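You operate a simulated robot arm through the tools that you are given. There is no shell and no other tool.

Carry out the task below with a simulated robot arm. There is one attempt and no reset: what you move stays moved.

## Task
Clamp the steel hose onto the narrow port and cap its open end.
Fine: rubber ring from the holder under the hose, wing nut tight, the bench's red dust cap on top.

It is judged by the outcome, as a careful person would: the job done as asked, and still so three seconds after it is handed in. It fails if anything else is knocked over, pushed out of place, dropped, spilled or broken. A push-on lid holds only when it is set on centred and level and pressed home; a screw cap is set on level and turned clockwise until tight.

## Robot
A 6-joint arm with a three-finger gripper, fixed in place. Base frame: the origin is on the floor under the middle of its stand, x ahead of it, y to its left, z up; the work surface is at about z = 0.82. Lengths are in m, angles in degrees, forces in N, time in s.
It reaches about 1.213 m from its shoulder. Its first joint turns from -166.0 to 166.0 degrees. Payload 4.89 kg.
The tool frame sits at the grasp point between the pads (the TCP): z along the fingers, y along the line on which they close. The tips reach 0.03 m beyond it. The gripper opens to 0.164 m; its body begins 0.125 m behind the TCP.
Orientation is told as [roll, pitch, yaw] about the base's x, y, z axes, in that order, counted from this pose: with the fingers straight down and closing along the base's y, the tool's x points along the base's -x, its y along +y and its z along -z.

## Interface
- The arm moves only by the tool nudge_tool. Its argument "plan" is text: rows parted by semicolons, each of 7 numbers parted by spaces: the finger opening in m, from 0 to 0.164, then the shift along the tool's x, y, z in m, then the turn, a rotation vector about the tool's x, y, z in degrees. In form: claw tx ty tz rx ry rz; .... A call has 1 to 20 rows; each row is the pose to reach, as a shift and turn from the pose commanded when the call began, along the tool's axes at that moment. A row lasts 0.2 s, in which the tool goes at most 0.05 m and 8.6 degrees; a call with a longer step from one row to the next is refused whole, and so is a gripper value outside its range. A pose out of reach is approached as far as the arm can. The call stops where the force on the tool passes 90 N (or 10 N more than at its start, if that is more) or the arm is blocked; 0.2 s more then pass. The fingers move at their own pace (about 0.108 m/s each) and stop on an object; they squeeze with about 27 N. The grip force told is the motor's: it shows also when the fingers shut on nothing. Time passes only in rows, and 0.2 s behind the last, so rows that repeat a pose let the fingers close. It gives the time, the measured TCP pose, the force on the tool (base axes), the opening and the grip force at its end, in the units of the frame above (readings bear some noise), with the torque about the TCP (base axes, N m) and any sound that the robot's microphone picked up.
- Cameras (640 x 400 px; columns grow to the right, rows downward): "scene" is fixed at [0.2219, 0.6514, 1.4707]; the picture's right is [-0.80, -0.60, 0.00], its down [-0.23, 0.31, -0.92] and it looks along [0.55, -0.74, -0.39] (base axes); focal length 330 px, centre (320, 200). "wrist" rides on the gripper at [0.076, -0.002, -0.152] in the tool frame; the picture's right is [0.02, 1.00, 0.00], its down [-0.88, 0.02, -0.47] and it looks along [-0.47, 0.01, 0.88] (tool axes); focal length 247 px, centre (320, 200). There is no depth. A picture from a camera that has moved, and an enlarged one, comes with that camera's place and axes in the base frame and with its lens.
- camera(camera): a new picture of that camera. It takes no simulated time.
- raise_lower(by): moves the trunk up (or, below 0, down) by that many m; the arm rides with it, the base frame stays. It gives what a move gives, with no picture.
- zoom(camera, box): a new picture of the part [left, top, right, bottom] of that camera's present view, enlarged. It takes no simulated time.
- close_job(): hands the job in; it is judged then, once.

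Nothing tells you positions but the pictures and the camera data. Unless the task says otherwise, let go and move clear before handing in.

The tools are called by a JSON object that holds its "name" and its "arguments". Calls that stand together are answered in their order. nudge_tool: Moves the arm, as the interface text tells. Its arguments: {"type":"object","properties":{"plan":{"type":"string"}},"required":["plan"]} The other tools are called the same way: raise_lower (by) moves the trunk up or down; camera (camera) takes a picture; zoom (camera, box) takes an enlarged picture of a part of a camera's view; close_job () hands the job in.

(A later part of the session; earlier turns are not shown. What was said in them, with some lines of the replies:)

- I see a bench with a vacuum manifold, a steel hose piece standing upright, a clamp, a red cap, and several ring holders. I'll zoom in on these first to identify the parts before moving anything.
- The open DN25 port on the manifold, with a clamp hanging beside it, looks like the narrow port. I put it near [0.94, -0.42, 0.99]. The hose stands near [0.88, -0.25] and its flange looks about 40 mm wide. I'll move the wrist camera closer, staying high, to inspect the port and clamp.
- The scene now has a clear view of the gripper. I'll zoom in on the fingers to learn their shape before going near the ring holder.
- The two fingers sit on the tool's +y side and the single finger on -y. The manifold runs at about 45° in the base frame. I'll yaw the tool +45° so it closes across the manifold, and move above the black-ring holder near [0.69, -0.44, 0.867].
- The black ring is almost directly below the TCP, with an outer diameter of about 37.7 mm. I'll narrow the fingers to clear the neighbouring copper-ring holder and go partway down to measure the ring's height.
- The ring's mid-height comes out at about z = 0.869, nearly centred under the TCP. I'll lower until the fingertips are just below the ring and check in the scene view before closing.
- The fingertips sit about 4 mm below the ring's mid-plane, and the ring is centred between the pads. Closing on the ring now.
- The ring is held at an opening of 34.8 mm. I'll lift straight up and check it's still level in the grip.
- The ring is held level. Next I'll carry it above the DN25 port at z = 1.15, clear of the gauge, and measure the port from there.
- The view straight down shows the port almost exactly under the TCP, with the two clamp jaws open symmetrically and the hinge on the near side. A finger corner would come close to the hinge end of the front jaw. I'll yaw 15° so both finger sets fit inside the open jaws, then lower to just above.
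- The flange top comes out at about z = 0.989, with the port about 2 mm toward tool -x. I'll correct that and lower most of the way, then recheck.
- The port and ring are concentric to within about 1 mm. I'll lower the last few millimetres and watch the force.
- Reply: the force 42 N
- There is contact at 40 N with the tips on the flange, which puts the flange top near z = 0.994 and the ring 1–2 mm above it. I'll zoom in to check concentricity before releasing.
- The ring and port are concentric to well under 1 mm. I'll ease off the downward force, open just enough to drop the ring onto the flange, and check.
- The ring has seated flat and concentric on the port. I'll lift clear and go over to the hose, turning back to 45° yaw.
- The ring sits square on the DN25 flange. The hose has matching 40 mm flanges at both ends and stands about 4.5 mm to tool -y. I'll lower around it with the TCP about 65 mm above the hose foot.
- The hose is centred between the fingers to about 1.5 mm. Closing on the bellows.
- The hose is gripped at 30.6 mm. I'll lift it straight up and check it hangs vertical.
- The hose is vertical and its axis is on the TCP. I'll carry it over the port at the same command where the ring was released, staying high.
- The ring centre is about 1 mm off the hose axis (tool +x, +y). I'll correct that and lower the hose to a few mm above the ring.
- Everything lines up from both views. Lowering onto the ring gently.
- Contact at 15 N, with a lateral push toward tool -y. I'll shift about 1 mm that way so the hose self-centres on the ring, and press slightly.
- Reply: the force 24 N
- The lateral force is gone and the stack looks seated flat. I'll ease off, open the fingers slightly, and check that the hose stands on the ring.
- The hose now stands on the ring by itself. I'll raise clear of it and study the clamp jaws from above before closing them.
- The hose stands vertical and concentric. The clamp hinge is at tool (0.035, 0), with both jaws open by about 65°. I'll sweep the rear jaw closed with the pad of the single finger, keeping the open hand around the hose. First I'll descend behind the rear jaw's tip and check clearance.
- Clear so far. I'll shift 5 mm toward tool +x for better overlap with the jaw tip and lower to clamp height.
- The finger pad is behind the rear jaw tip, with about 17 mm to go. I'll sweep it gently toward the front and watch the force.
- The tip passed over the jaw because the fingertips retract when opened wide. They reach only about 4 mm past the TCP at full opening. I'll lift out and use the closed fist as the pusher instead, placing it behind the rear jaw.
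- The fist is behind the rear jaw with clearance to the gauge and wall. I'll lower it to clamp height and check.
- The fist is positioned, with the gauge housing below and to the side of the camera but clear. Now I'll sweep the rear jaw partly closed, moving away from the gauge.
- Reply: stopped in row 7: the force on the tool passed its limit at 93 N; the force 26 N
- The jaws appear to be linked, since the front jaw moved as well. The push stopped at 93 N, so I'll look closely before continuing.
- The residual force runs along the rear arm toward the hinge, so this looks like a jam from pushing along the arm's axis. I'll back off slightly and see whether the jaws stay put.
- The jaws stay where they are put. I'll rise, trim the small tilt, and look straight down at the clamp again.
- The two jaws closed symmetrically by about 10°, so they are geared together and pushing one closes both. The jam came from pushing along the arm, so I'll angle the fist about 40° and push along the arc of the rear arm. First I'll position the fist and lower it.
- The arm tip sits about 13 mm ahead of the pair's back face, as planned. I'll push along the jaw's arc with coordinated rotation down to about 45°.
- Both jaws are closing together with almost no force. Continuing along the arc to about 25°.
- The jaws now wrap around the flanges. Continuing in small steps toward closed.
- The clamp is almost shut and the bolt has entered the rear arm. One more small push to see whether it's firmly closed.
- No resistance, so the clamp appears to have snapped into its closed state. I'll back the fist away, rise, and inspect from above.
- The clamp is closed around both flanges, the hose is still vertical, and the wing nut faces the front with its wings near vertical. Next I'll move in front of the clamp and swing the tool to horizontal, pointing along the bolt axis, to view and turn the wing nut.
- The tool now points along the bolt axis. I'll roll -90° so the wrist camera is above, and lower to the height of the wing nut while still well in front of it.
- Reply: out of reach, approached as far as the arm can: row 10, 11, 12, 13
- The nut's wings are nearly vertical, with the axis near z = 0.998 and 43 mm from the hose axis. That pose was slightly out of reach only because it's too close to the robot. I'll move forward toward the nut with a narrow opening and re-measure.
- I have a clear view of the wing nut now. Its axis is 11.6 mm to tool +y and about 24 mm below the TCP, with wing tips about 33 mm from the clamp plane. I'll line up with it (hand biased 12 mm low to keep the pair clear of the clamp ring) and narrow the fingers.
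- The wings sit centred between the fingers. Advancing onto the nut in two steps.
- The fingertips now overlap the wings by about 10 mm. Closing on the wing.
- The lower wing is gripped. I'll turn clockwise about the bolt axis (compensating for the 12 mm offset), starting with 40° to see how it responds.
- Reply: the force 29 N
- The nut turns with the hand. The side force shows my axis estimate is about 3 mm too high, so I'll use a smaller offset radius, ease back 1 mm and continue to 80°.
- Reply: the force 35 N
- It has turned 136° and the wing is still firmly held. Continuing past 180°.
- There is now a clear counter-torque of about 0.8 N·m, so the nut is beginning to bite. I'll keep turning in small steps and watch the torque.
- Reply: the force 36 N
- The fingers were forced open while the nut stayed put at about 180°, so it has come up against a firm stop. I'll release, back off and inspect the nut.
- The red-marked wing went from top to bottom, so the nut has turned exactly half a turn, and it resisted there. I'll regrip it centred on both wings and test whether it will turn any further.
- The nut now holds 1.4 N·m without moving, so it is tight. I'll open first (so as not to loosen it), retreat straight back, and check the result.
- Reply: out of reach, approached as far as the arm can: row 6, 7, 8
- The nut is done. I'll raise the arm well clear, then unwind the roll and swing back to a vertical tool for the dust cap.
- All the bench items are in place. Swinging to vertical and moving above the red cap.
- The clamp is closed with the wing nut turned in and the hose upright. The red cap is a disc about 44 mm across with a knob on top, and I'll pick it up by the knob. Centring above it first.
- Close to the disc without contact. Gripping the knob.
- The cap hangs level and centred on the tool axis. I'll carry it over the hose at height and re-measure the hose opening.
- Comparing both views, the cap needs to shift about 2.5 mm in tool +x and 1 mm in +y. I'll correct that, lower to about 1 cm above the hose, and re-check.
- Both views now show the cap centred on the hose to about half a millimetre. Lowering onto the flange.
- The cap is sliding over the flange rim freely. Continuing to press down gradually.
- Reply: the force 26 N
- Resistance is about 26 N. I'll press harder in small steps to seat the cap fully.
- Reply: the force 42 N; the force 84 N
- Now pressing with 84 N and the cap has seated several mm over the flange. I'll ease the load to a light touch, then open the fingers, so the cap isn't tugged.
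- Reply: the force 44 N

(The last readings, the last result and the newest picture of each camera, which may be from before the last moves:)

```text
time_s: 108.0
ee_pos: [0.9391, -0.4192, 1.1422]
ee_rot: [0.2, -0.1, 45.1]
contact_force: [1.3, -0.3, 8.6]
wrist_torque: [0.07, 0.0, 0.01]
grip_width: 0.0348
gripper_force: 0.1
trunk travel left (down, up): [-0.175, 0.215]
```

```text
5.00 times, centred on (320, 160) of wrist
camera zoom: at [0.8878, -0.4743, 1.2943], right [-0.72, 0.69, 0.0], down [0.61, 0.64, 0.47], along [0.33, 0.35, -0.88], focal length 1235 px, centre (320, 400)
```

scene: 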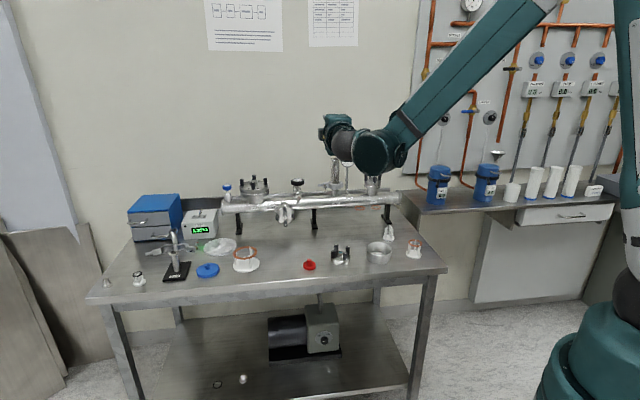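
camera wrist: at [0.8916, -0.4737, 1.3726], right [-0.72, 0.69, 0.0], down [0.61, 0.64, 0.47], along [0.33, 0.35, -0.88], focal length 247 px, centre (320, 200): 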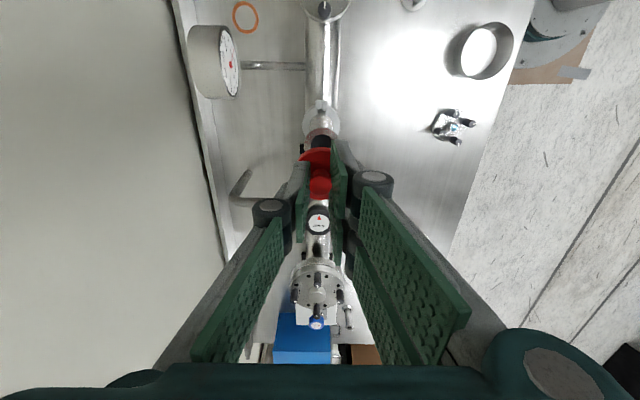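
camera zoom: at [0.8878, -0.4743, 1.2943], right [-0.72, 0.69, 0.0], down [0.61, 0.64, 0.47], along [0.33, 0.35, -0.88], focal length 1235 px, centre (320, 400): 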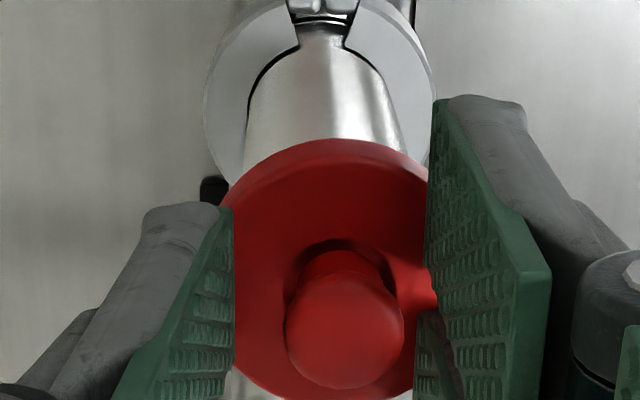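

The fingers are off the knob. I'll rise straight up and check the cap and hose.

{"name": "nudge_tool", "arguments": {"plan": "0.04 0 0.0015 -0.01 0 0 0; 0.045 0 0.0015 -0.03 0 0 0; 0.05 0 0.0015 -0.06 0 0 0; 0.08 0 0.0015 -0.1 0 0 0; 0.12 0 0.0015 -0.13 0 0 0; 0.164 0 0.0015 -0.15 0 0 0; 0.164 0 0.0015 -0.15 0 0 0"}}

{"name": "zoom", "arguments": {"camera": "wrist", "box": [256, 80, 384, 160]}}

{"name": "zoom", "arguments": {"camera": "scene", "box": [306, 150, 370, 200]}}

{"name": "zoom", "arguments": {"camera": "scene", "box": [318, 150, 358, 175]}}

```text
time_s: 109.6
ee_pos: [0.9386, -0.4181, 1.2934]
ee_rot: [0.1, -0.1, 45.1]
contact_force: [0.1, 0.1, 0.1]
wrist_torque: [-0.02, -0.05, 0.04]
grip_width: 0.1639
gripper_force: 0.1
trunk travel left (down, up): [-0.175, 0.215]
```

```text
5.00 times, centred on (320, 120) of wrist
camera zoom: at [0.8874, -0.4737, 1.4447], right [-0.72, 0.69, 0.0], down [0.61, 0.64, 0.47], along [0.33, 0.35, -0.88], focal length 1235 px, centre (320, 600)
```

zoom: 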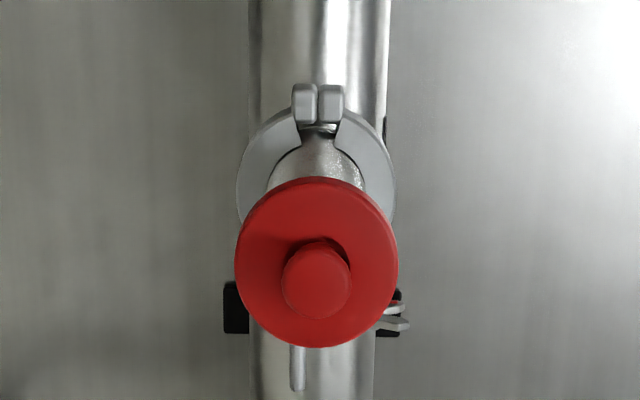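

```text
8.00 times, centred on (338, 175) of scene
camera zoom: at [0.2219, 0.6514, 1.4707], right [-0.8, -0.6, 0.0], down [-0.23, 0.31, -0.92], along [0.55, -0.74, -0.39], focal length 2638 px, centre (176, 400)
```

zoom: 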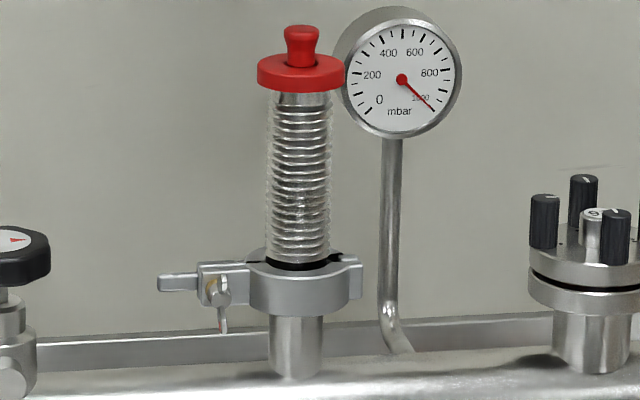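

```text
16.00 times, centred on (338, 162) of scene
camera zoom: at [0.2219, 0.6514, 1.4707], right [-0.8, -0.6, 0.0], down [-0.23, 0.31, -0.92], along [0.55, -0.74, -0.39], focal length 5276 px, centre (32, 800)
```

zoom: 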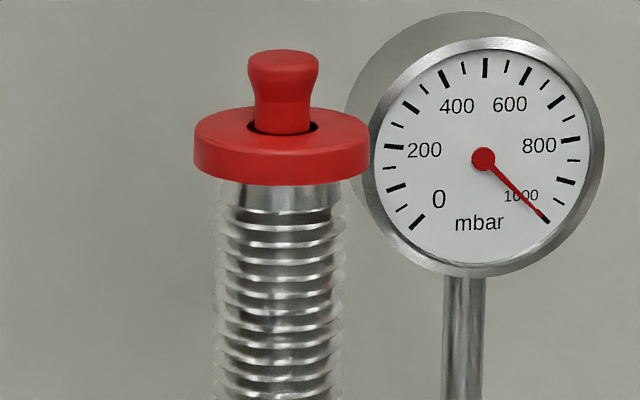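

The cap sits centred on the hose. I'll look more closely at whether it's level and fully down.

{"name": "zoom", "arguments": {"camera": "scene", "box": [326, 150, 346, 168]}}

{"name": "zoom", "arguments": {"camera": "wrist", "box": [288, 105, 352, 155]}}

```text
16.00 times, centred on (336, 159) of scene
camera zoom: at [0.2219, 0.6514, 1.4707], right [-0.8, -0.6, 0.0], down [-0.23, 0.31, -0.92], along [0.55, -0.74, -0.39], focal length 5276 px, centre (64, 856)
```

zoom: 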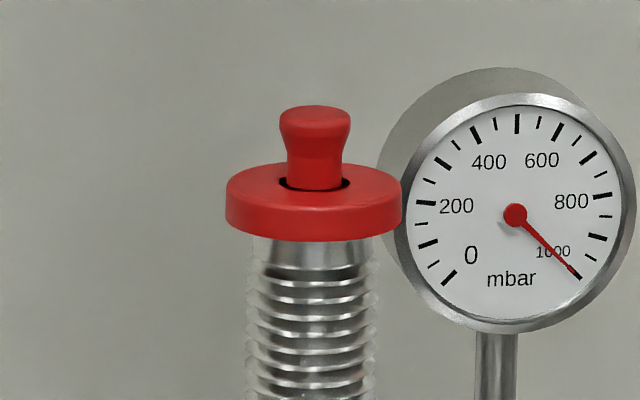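

```text
8.00 times, centred on (320, 130) of wrist
camera zoom: at [0.8874, -0.4737, 1.4447], right [-0.72, 0.69, 0.0], down [0.61, 0.64, 0.47], along [0.33, 0.35, -0.88], focal length 1976 px, centre (320, 760)
```

zoom: 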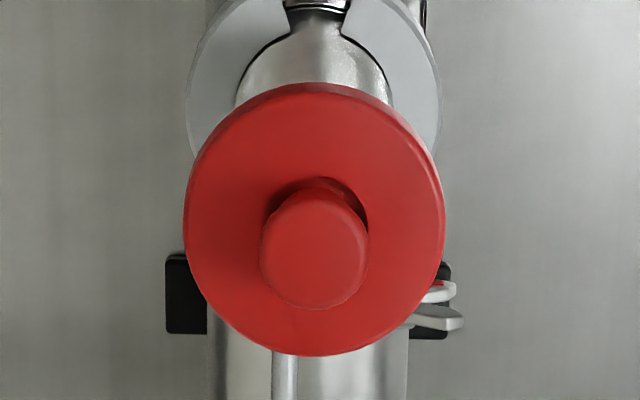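

The cap looks centred and level. To be sure it's home, I'll press straight down once more with the closed fist on top of the knob.

{"name": "nudge_tool", "arguments": {"plan": "0.12 0 -0.0008 0 0 0 0; 0.08 0.0002 -0.0015 0 0 0 0; 0.04 0.0002 -0.0015 0 0 0 0; 0 0.0002 -0.0015 0.02 0 0 0; 0 0.0002 -0.0015 0.05 0 0 0; 0 0.0002 -0.0015 0.09 0 0 0; 0 0.0002 -0.0015 0.115 0 0 0; 0 0.0002 -0.0015 0.125 0 0 0; 0 0.0002 -0.0015 0.125 0 0 0"}}

{"name": "zoom", "arguments": {"camera": "scene", "box": [314, 140, 362, 170]}}

{"name": "zoom", "arguments": {"camera": "wrist", "box": [272, 120, 368, 180]}}

```text
time_s: 111.6
ee_pos: [0.9391, -0.4201, 1.1664]
ee_rot: [0.2, -0.2, 45.1]
contact_force: [0.2, 0.9, 0.8]
wrist_torque: [-0.02, 0.04, -0.03]
grip_width: 0.0
gripper_force: 26.4
trunk travel left (down, up): [-0.175, 0.215]
```

```text
13.33 times, centred on (338, 155) of scene
camera zoom: at [0.2219, 0.6514, 1.4707], right [-0.8, -0.6, 0.0], down [-0.23, 0.31, -0.92], along [0.55, -0.74, -0.39], focal length 4397 px, centre (80, 800)
```

zoom: 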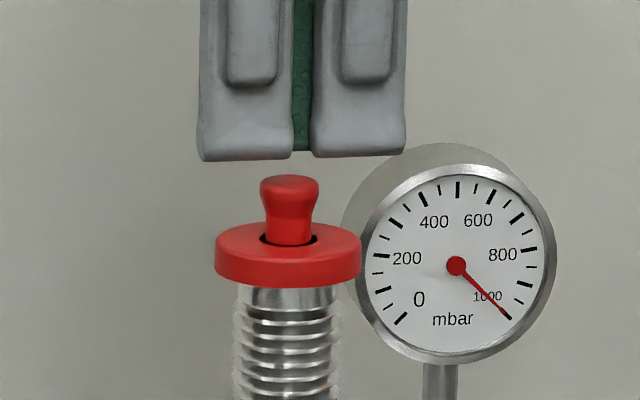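

```text
6.67 times, centred on (320, 150) of wrist
camera zoom: at [0.8876, -0.475, 1.319], right [-0.72, 0.69, 0.0], down [0.61, 0.64, 0.47], along [0.33, 0.35, -0.88], focal length 1646 px, centre (320, 533)
```

zoom: 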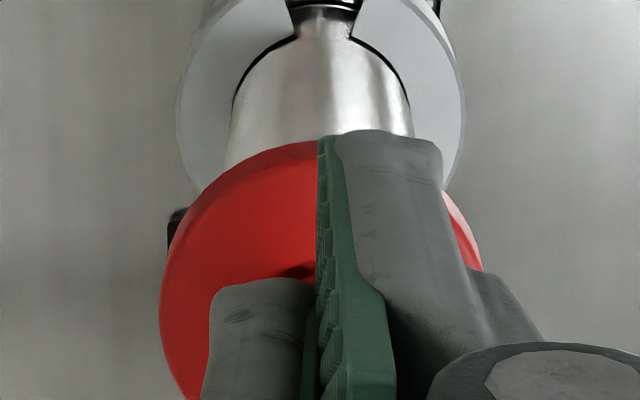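

{"name": "nudge_tool", "arguments": {"plan": "0 -0.0015 0 0.005 0 0 0; 0 -0.0025 0 0.009 0 0 0; 0 -0.0025 0 0.011 0 0 0; 0 -0.0025 0 0.011 0 0 0"}}

{"name": "zoom", "arguments": {"camera": "scene", "box": [314, 140, 362, 170]}}

```text
time_s: 112.6
ee_pos: [0.9406, -0.4156, 1.157]
ee_rot: [0.2, -0.1, 45.1]
contact_force: [0.4, 0.6, 17.4]
wrist_torque: [0.0, 0.01, 0.0]
grip_width: 0.0063
gripper_force: 27.2
trunk travel left (down, up): [-0.175, 0.215]
```

```text
13.33 times, centred on (338, 155) of scene
camera zoom: at [0.2219, 0.6514, 1.4707], right [-0.8, -0.6, 0.0], down [-0.23, 0.31, -0.92], along [0.55, -0.74, -0.39], focal length 4397 px, centre (80, 800)
```

zoom: 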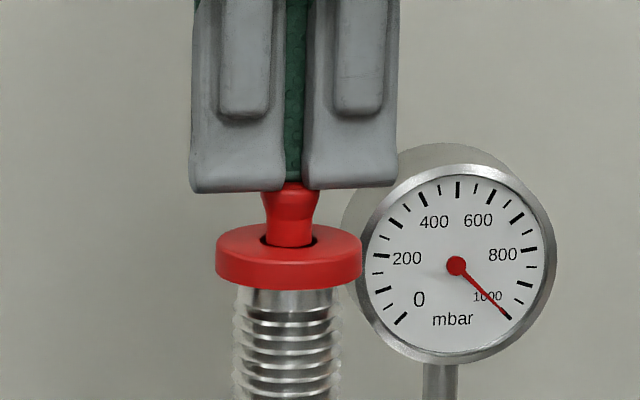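

The domed knob is wedging between the fingers. I'll lift slightly and shift so that a single fingertip presses squarely on the knob instead.

{"name": "nudge_tool", "arguments": {"plan": "0 0 0 -0.006 0 0 0; 0 0 0 -0.01 0 0 0; 0 0 0.004 -0.01 0 0 0; 0 0 0.0067 -0.01 0 0 0; 0 0 0.0067 -0.004 0 0 0; 0 0 0.0067 -0.001 0 0 0; 0 0 0.0067 -0.001 0 0 0"}}

{"name": "zoom", "arguments": {"camera": "scene", "box": [314, 140, 362, 170]}}

{"name": "zoom", "arguments": {"camera": "wrist", "box": [272, 130, 368, 190]}}

```text
time_s: 114.2
ee_pos: [0.9383, -0.4119, 1.1585]
ee_rot: [0.2, 0.0, 45.1]
contact_force: [0.2, 0.6, 5.9]
wrist_torque: [-0.02, -0.01, 0.01]
grip_width: 0.0057
gripper_force: 26.8
trunk travel left (down, up): [-0.175, 0.215]
```

```text
13.33 times, centred on (338, 155) of scene
camera zoom: at [0.2219, 0.6514, 1.4707], right [-0.8, -0.6, 0.0], down [-0.23, 0.31, -0.92], along [0.55, -0.74, -0.39], focal length 4397 px, centre (80, 800)
```

zoom: 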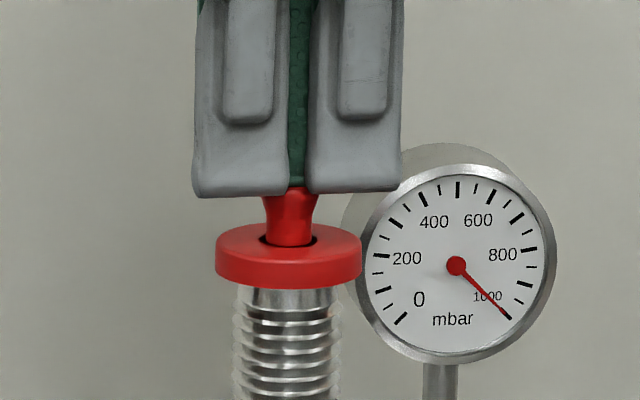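

```text
6.67 times, centred on (320, 160) of wrist
camera zoom: at [0.8843, -0.4681, 1.3099], right [-0.72, 0.69, 0.0], down [0.61, 0.64, 0.47], along [0.33, 0.35, -0.88], focal length 1646 px, centre (320, 467)
```

zoom: 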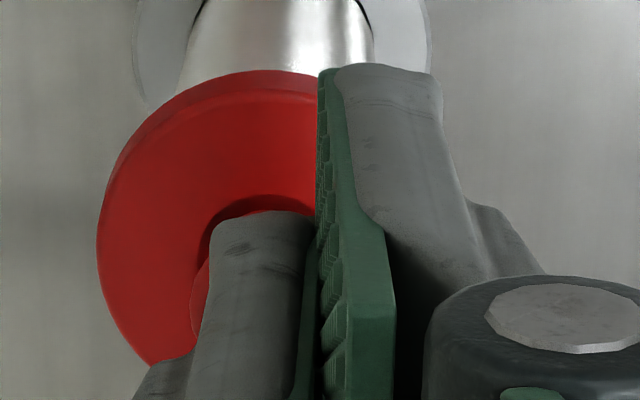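

{"name": "nudge_tool", "arguments": {"plan": "0 0 0 -0.006 0 0 0; 0 0 0.002 -0.01 0 0 0; 0 0 0.002 -0.01 0 0 0; 0 0 0.002 -0.01 0 0 0; 0 0 0.002 -0.004 0 0 0; 0 0 0.002 -0.001 0 0 0; 0 0 0.002 0.001 0 0 0; 0 0 0.002 0.001 0 0 0"}}

{"name": "zoom", "arguments": {"camera": "scene", "box": [314, 140, 362, 170]}}

```text
time_s: 116.0
ee_pos: [0.9344, -0.4104, 1.1576]
ee_rot: [0.2, -0.1, 45.1]
contact_force: [-0.9, 0.1, 11.1]
wrist_torque: [-0.06, -0.04, 0.01]
grip_width: 0.0061
gripper_force: 26.9
trunk travel left (down, up): [-0.175, 0.215]
```

```text
13.33 times, centred on (338, 155) of scene
camera zoom: at [0.2219, 0.6514, 1.4707], right [-0.8, -0.6, 0.0], down [-0.23, 0.31, -0.92], along [0.55, -0.74, -0.39], focal length 4397 px, centre (80, 800)
```

zoom: 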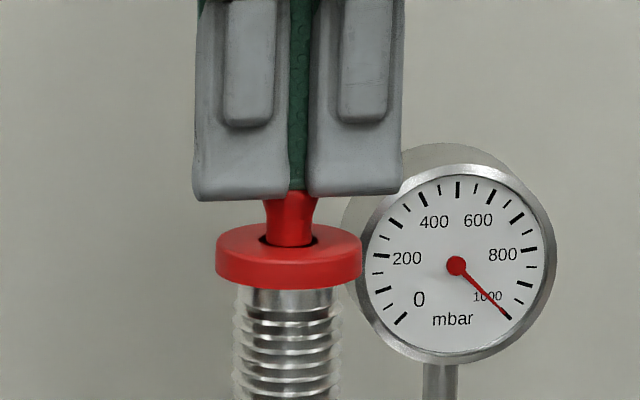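

{"name": "nudge_tool", "arguments": {"plan": "0 0 0 0.0015 0 0 0; 0 0 0 0.003 0 0 0; 0 0 0 0.0045 0 0 0; 0 0 0 0.0045 0 0 0"}}

{"name": "zoom", "arguments": {"camera": "scene", "box": [314, 140, 362, 170]}}

```text
time_s: 117.0
ee_pos: [0.9332, -0.4097, 1.1556]
ee_rot: [0.1, -0.1, 45.2]
contact_force: [-0.5, 1.7, 62.3]
wrist_torque: [-0.11, 0.03, 0.03]
grip_width: 0.0059
gripper_force: 27.2
trunk travel left (down, up): [-0.175, 0.215]
```

```text
13.33 times, centred on (338, 155) of scene
camera zoom: at [0.2219, 0.6514, 1.4707], right [-0.8, -0.6, 0.0], down [-0.23, 0.31, -0.92], along [0.55, -0.74, -0.39], focal length 4397 px, centre (80, 800)
```

zoom: 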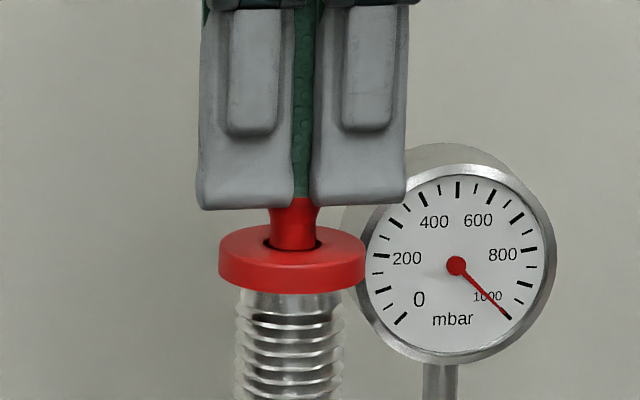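

With 62 N on the knob the cap and hose move as one, so the cap is home. I'll lift off vertically and move clear for the final checks.

{"name": "nudge_tool", "arguments": {"plan": "0 0 0 -0.005 0 0 0; 0 0 0 -0.015 0 0 0; 0 0 0 -0.04 0 0 0; 0 0 0 -0.08 0 0 0; 0 0 0 -0.12 0 0 0; 0 0 0 -0.15 0 0 0; 0.03 0.02 0.04 -0.16 0 0 0; 0.06 0.05 0.07 -0.16 0 0 0; 0.1 0.08 0.1 -0.16 0 0 0; 0.1 0.11 0.13 -0.16 0 0 0; 0.1 0.14 0.16 -0.16 0 0 0; 0.1 0.17 0.18 -0.16 0 0 0; 0.1 0.17 0.18 -0.16 0 0 0"}}

{"name": "camera", "arguments": {"camera": "scene"}}

{"name": "zoom", "arguments": {"camera": "scene", "box": [306, 150, 370, 200]}}

{"name": "zoom", "arguments": {"camera": "scene", "box": [316, 150, 356, 175]}}

{"name": "camera", "arguments": {"camera": "wrist"}}

```text
time_s: 119.8
ee_pos: [0.6856, -0.4047, 1.3122]
ee_rot: [0.2, -0.1, 45.1]
contact_force: [-1.0, 0.2, 0.9]
wrist_torque: [-0.1, -0.15, 0.0]
grip_width: 0.1002
gripper_force: 0.1
trunk travel left (down, up): [-0.175, 0.215]
```

```text
taken
```

scene: 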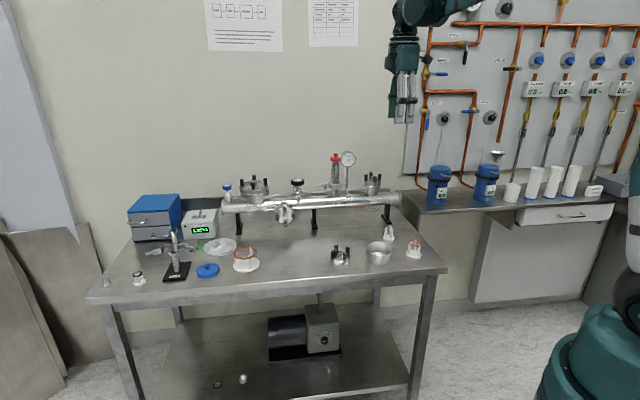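

```text
8.00 times, centred on (338, 175) of scene
camera zoom: at [0.2219, 0.6514, 1.4707], right [-0.8, -0.6, 0.0], down [-0.23, 0.31, -0.92], along [0.55, -0.74, -0.39], focal length 2638 px, centre (176, 400)
```

zoom: 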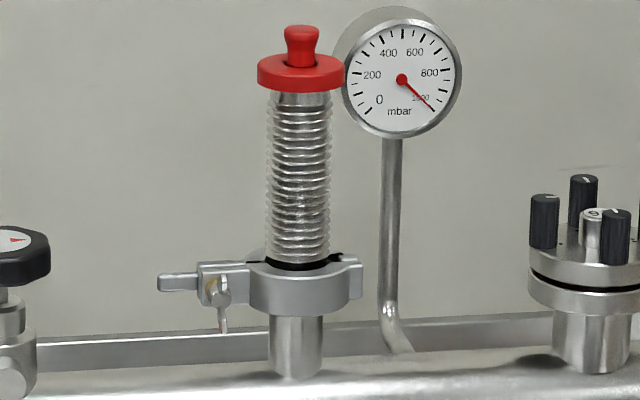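

```text
16.00 times, centred on (336, 162) of scene
camera zoom: at [0.2219, 0.6514, 1.4707], right [-0.8, -0.6, 0.0], down [-0.23, 0.31, -0.92], along [0.55, -0.74, -0.39], focal length 5276 px, centre (64, 800)
```

zoom: 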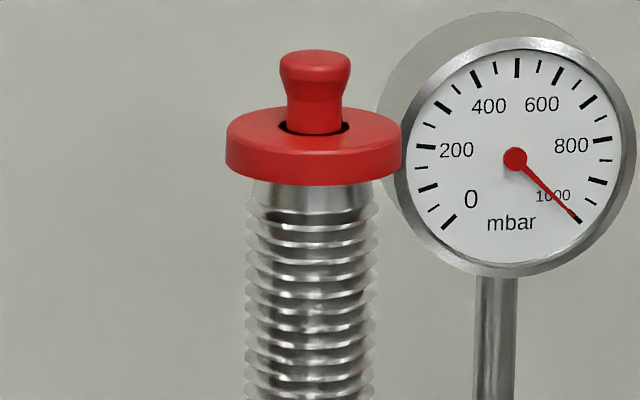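

```text
taken
camera wrist: at [0.6345, -0.4609, 1.4647], right [-0.72, 0.69, 0.0], down [0.61, 0.64, 0.47], along [0.33, 0.35, -0.88], focal length 247 px, centre (320, 200)
```

wrist: 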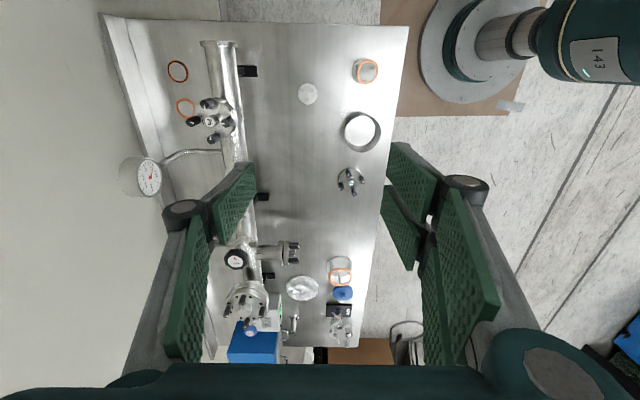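

Everything checks out: the hose is clamped on the DN25 port with the rubber ring beneath it. The wing nut is tight, the red cap is pressed home and level, and the bench items are where they were. One last look at the clamp before handing in.

{"name": "zoom", "arguments": {"camera": "scene", "box": [318, 175, 358, 200]}}

{"name": "zoom", "arguments": {"camera": "scene", "box": [320, 215, 440, 290]}}

```text
16.00 times, centred on (338, 188) of scene
camera zoom: at [0.2219, 0.6514, 1.4707], right [-0.8, -0.6, 0.0], down [-0.23, 0.31, -0.92], along [0.55, -0.74, -0.39], focal length 5276 px, centre (32, 400)
```

zoom: 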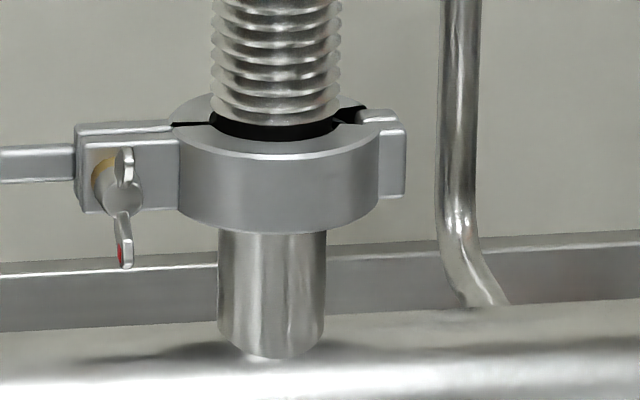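

```text
5.33 times, centred on (380, 252) of scene
camera zoom: at [0.2219, 0.6514, 1.4707], right [-0.8, -0.6, 0.0], down [-0.23, 0.31, -0.92], along [0.55, -0.74, -0.39], focal length 1759 px, centre (0, -80)
```

zoom: 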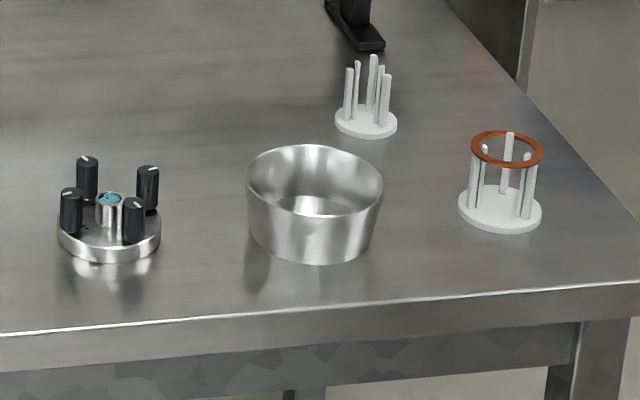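

The clamp is shut with its halves together, the nut is turned fully in, and the other bench items haven't moved. The arm is clear, so I'm handing in the job.

{"name": "close_job", "arguments": {}}

```text
The job is handed in.
```

The steel hose is clamped onto the DN25 port, the narrowest one on the manifold, and its open end is capped. I have handed the job in but have not seen the judging result.

- **Ring:** the black rubber ring from its holder is on the port flange, under the hose, and was centred to within about 1 mm.
- **Clamp:** both jaws are closed around the flanges. I turned the wing nut clockwise half a turn. It stopped there and held about 1.4 N·m without moving.
- **Cap:** the red dust cap is on top of the hose, centred to about half a millimetre. It looks level in the pictures. I pressed it with up to 84 N. In a second press at 62 N it did not move relative to the hose, so I take it as fully home, though I heard no click.
- **Bench:** nothing else looked moved or knocked over in the final pictures, and the arm was clear when I handed in.

While I was closing the clamp, one push on its rear arm jammed and reached 93 N. I backed off and closed it along the arc with almost no force, and saw no damage.
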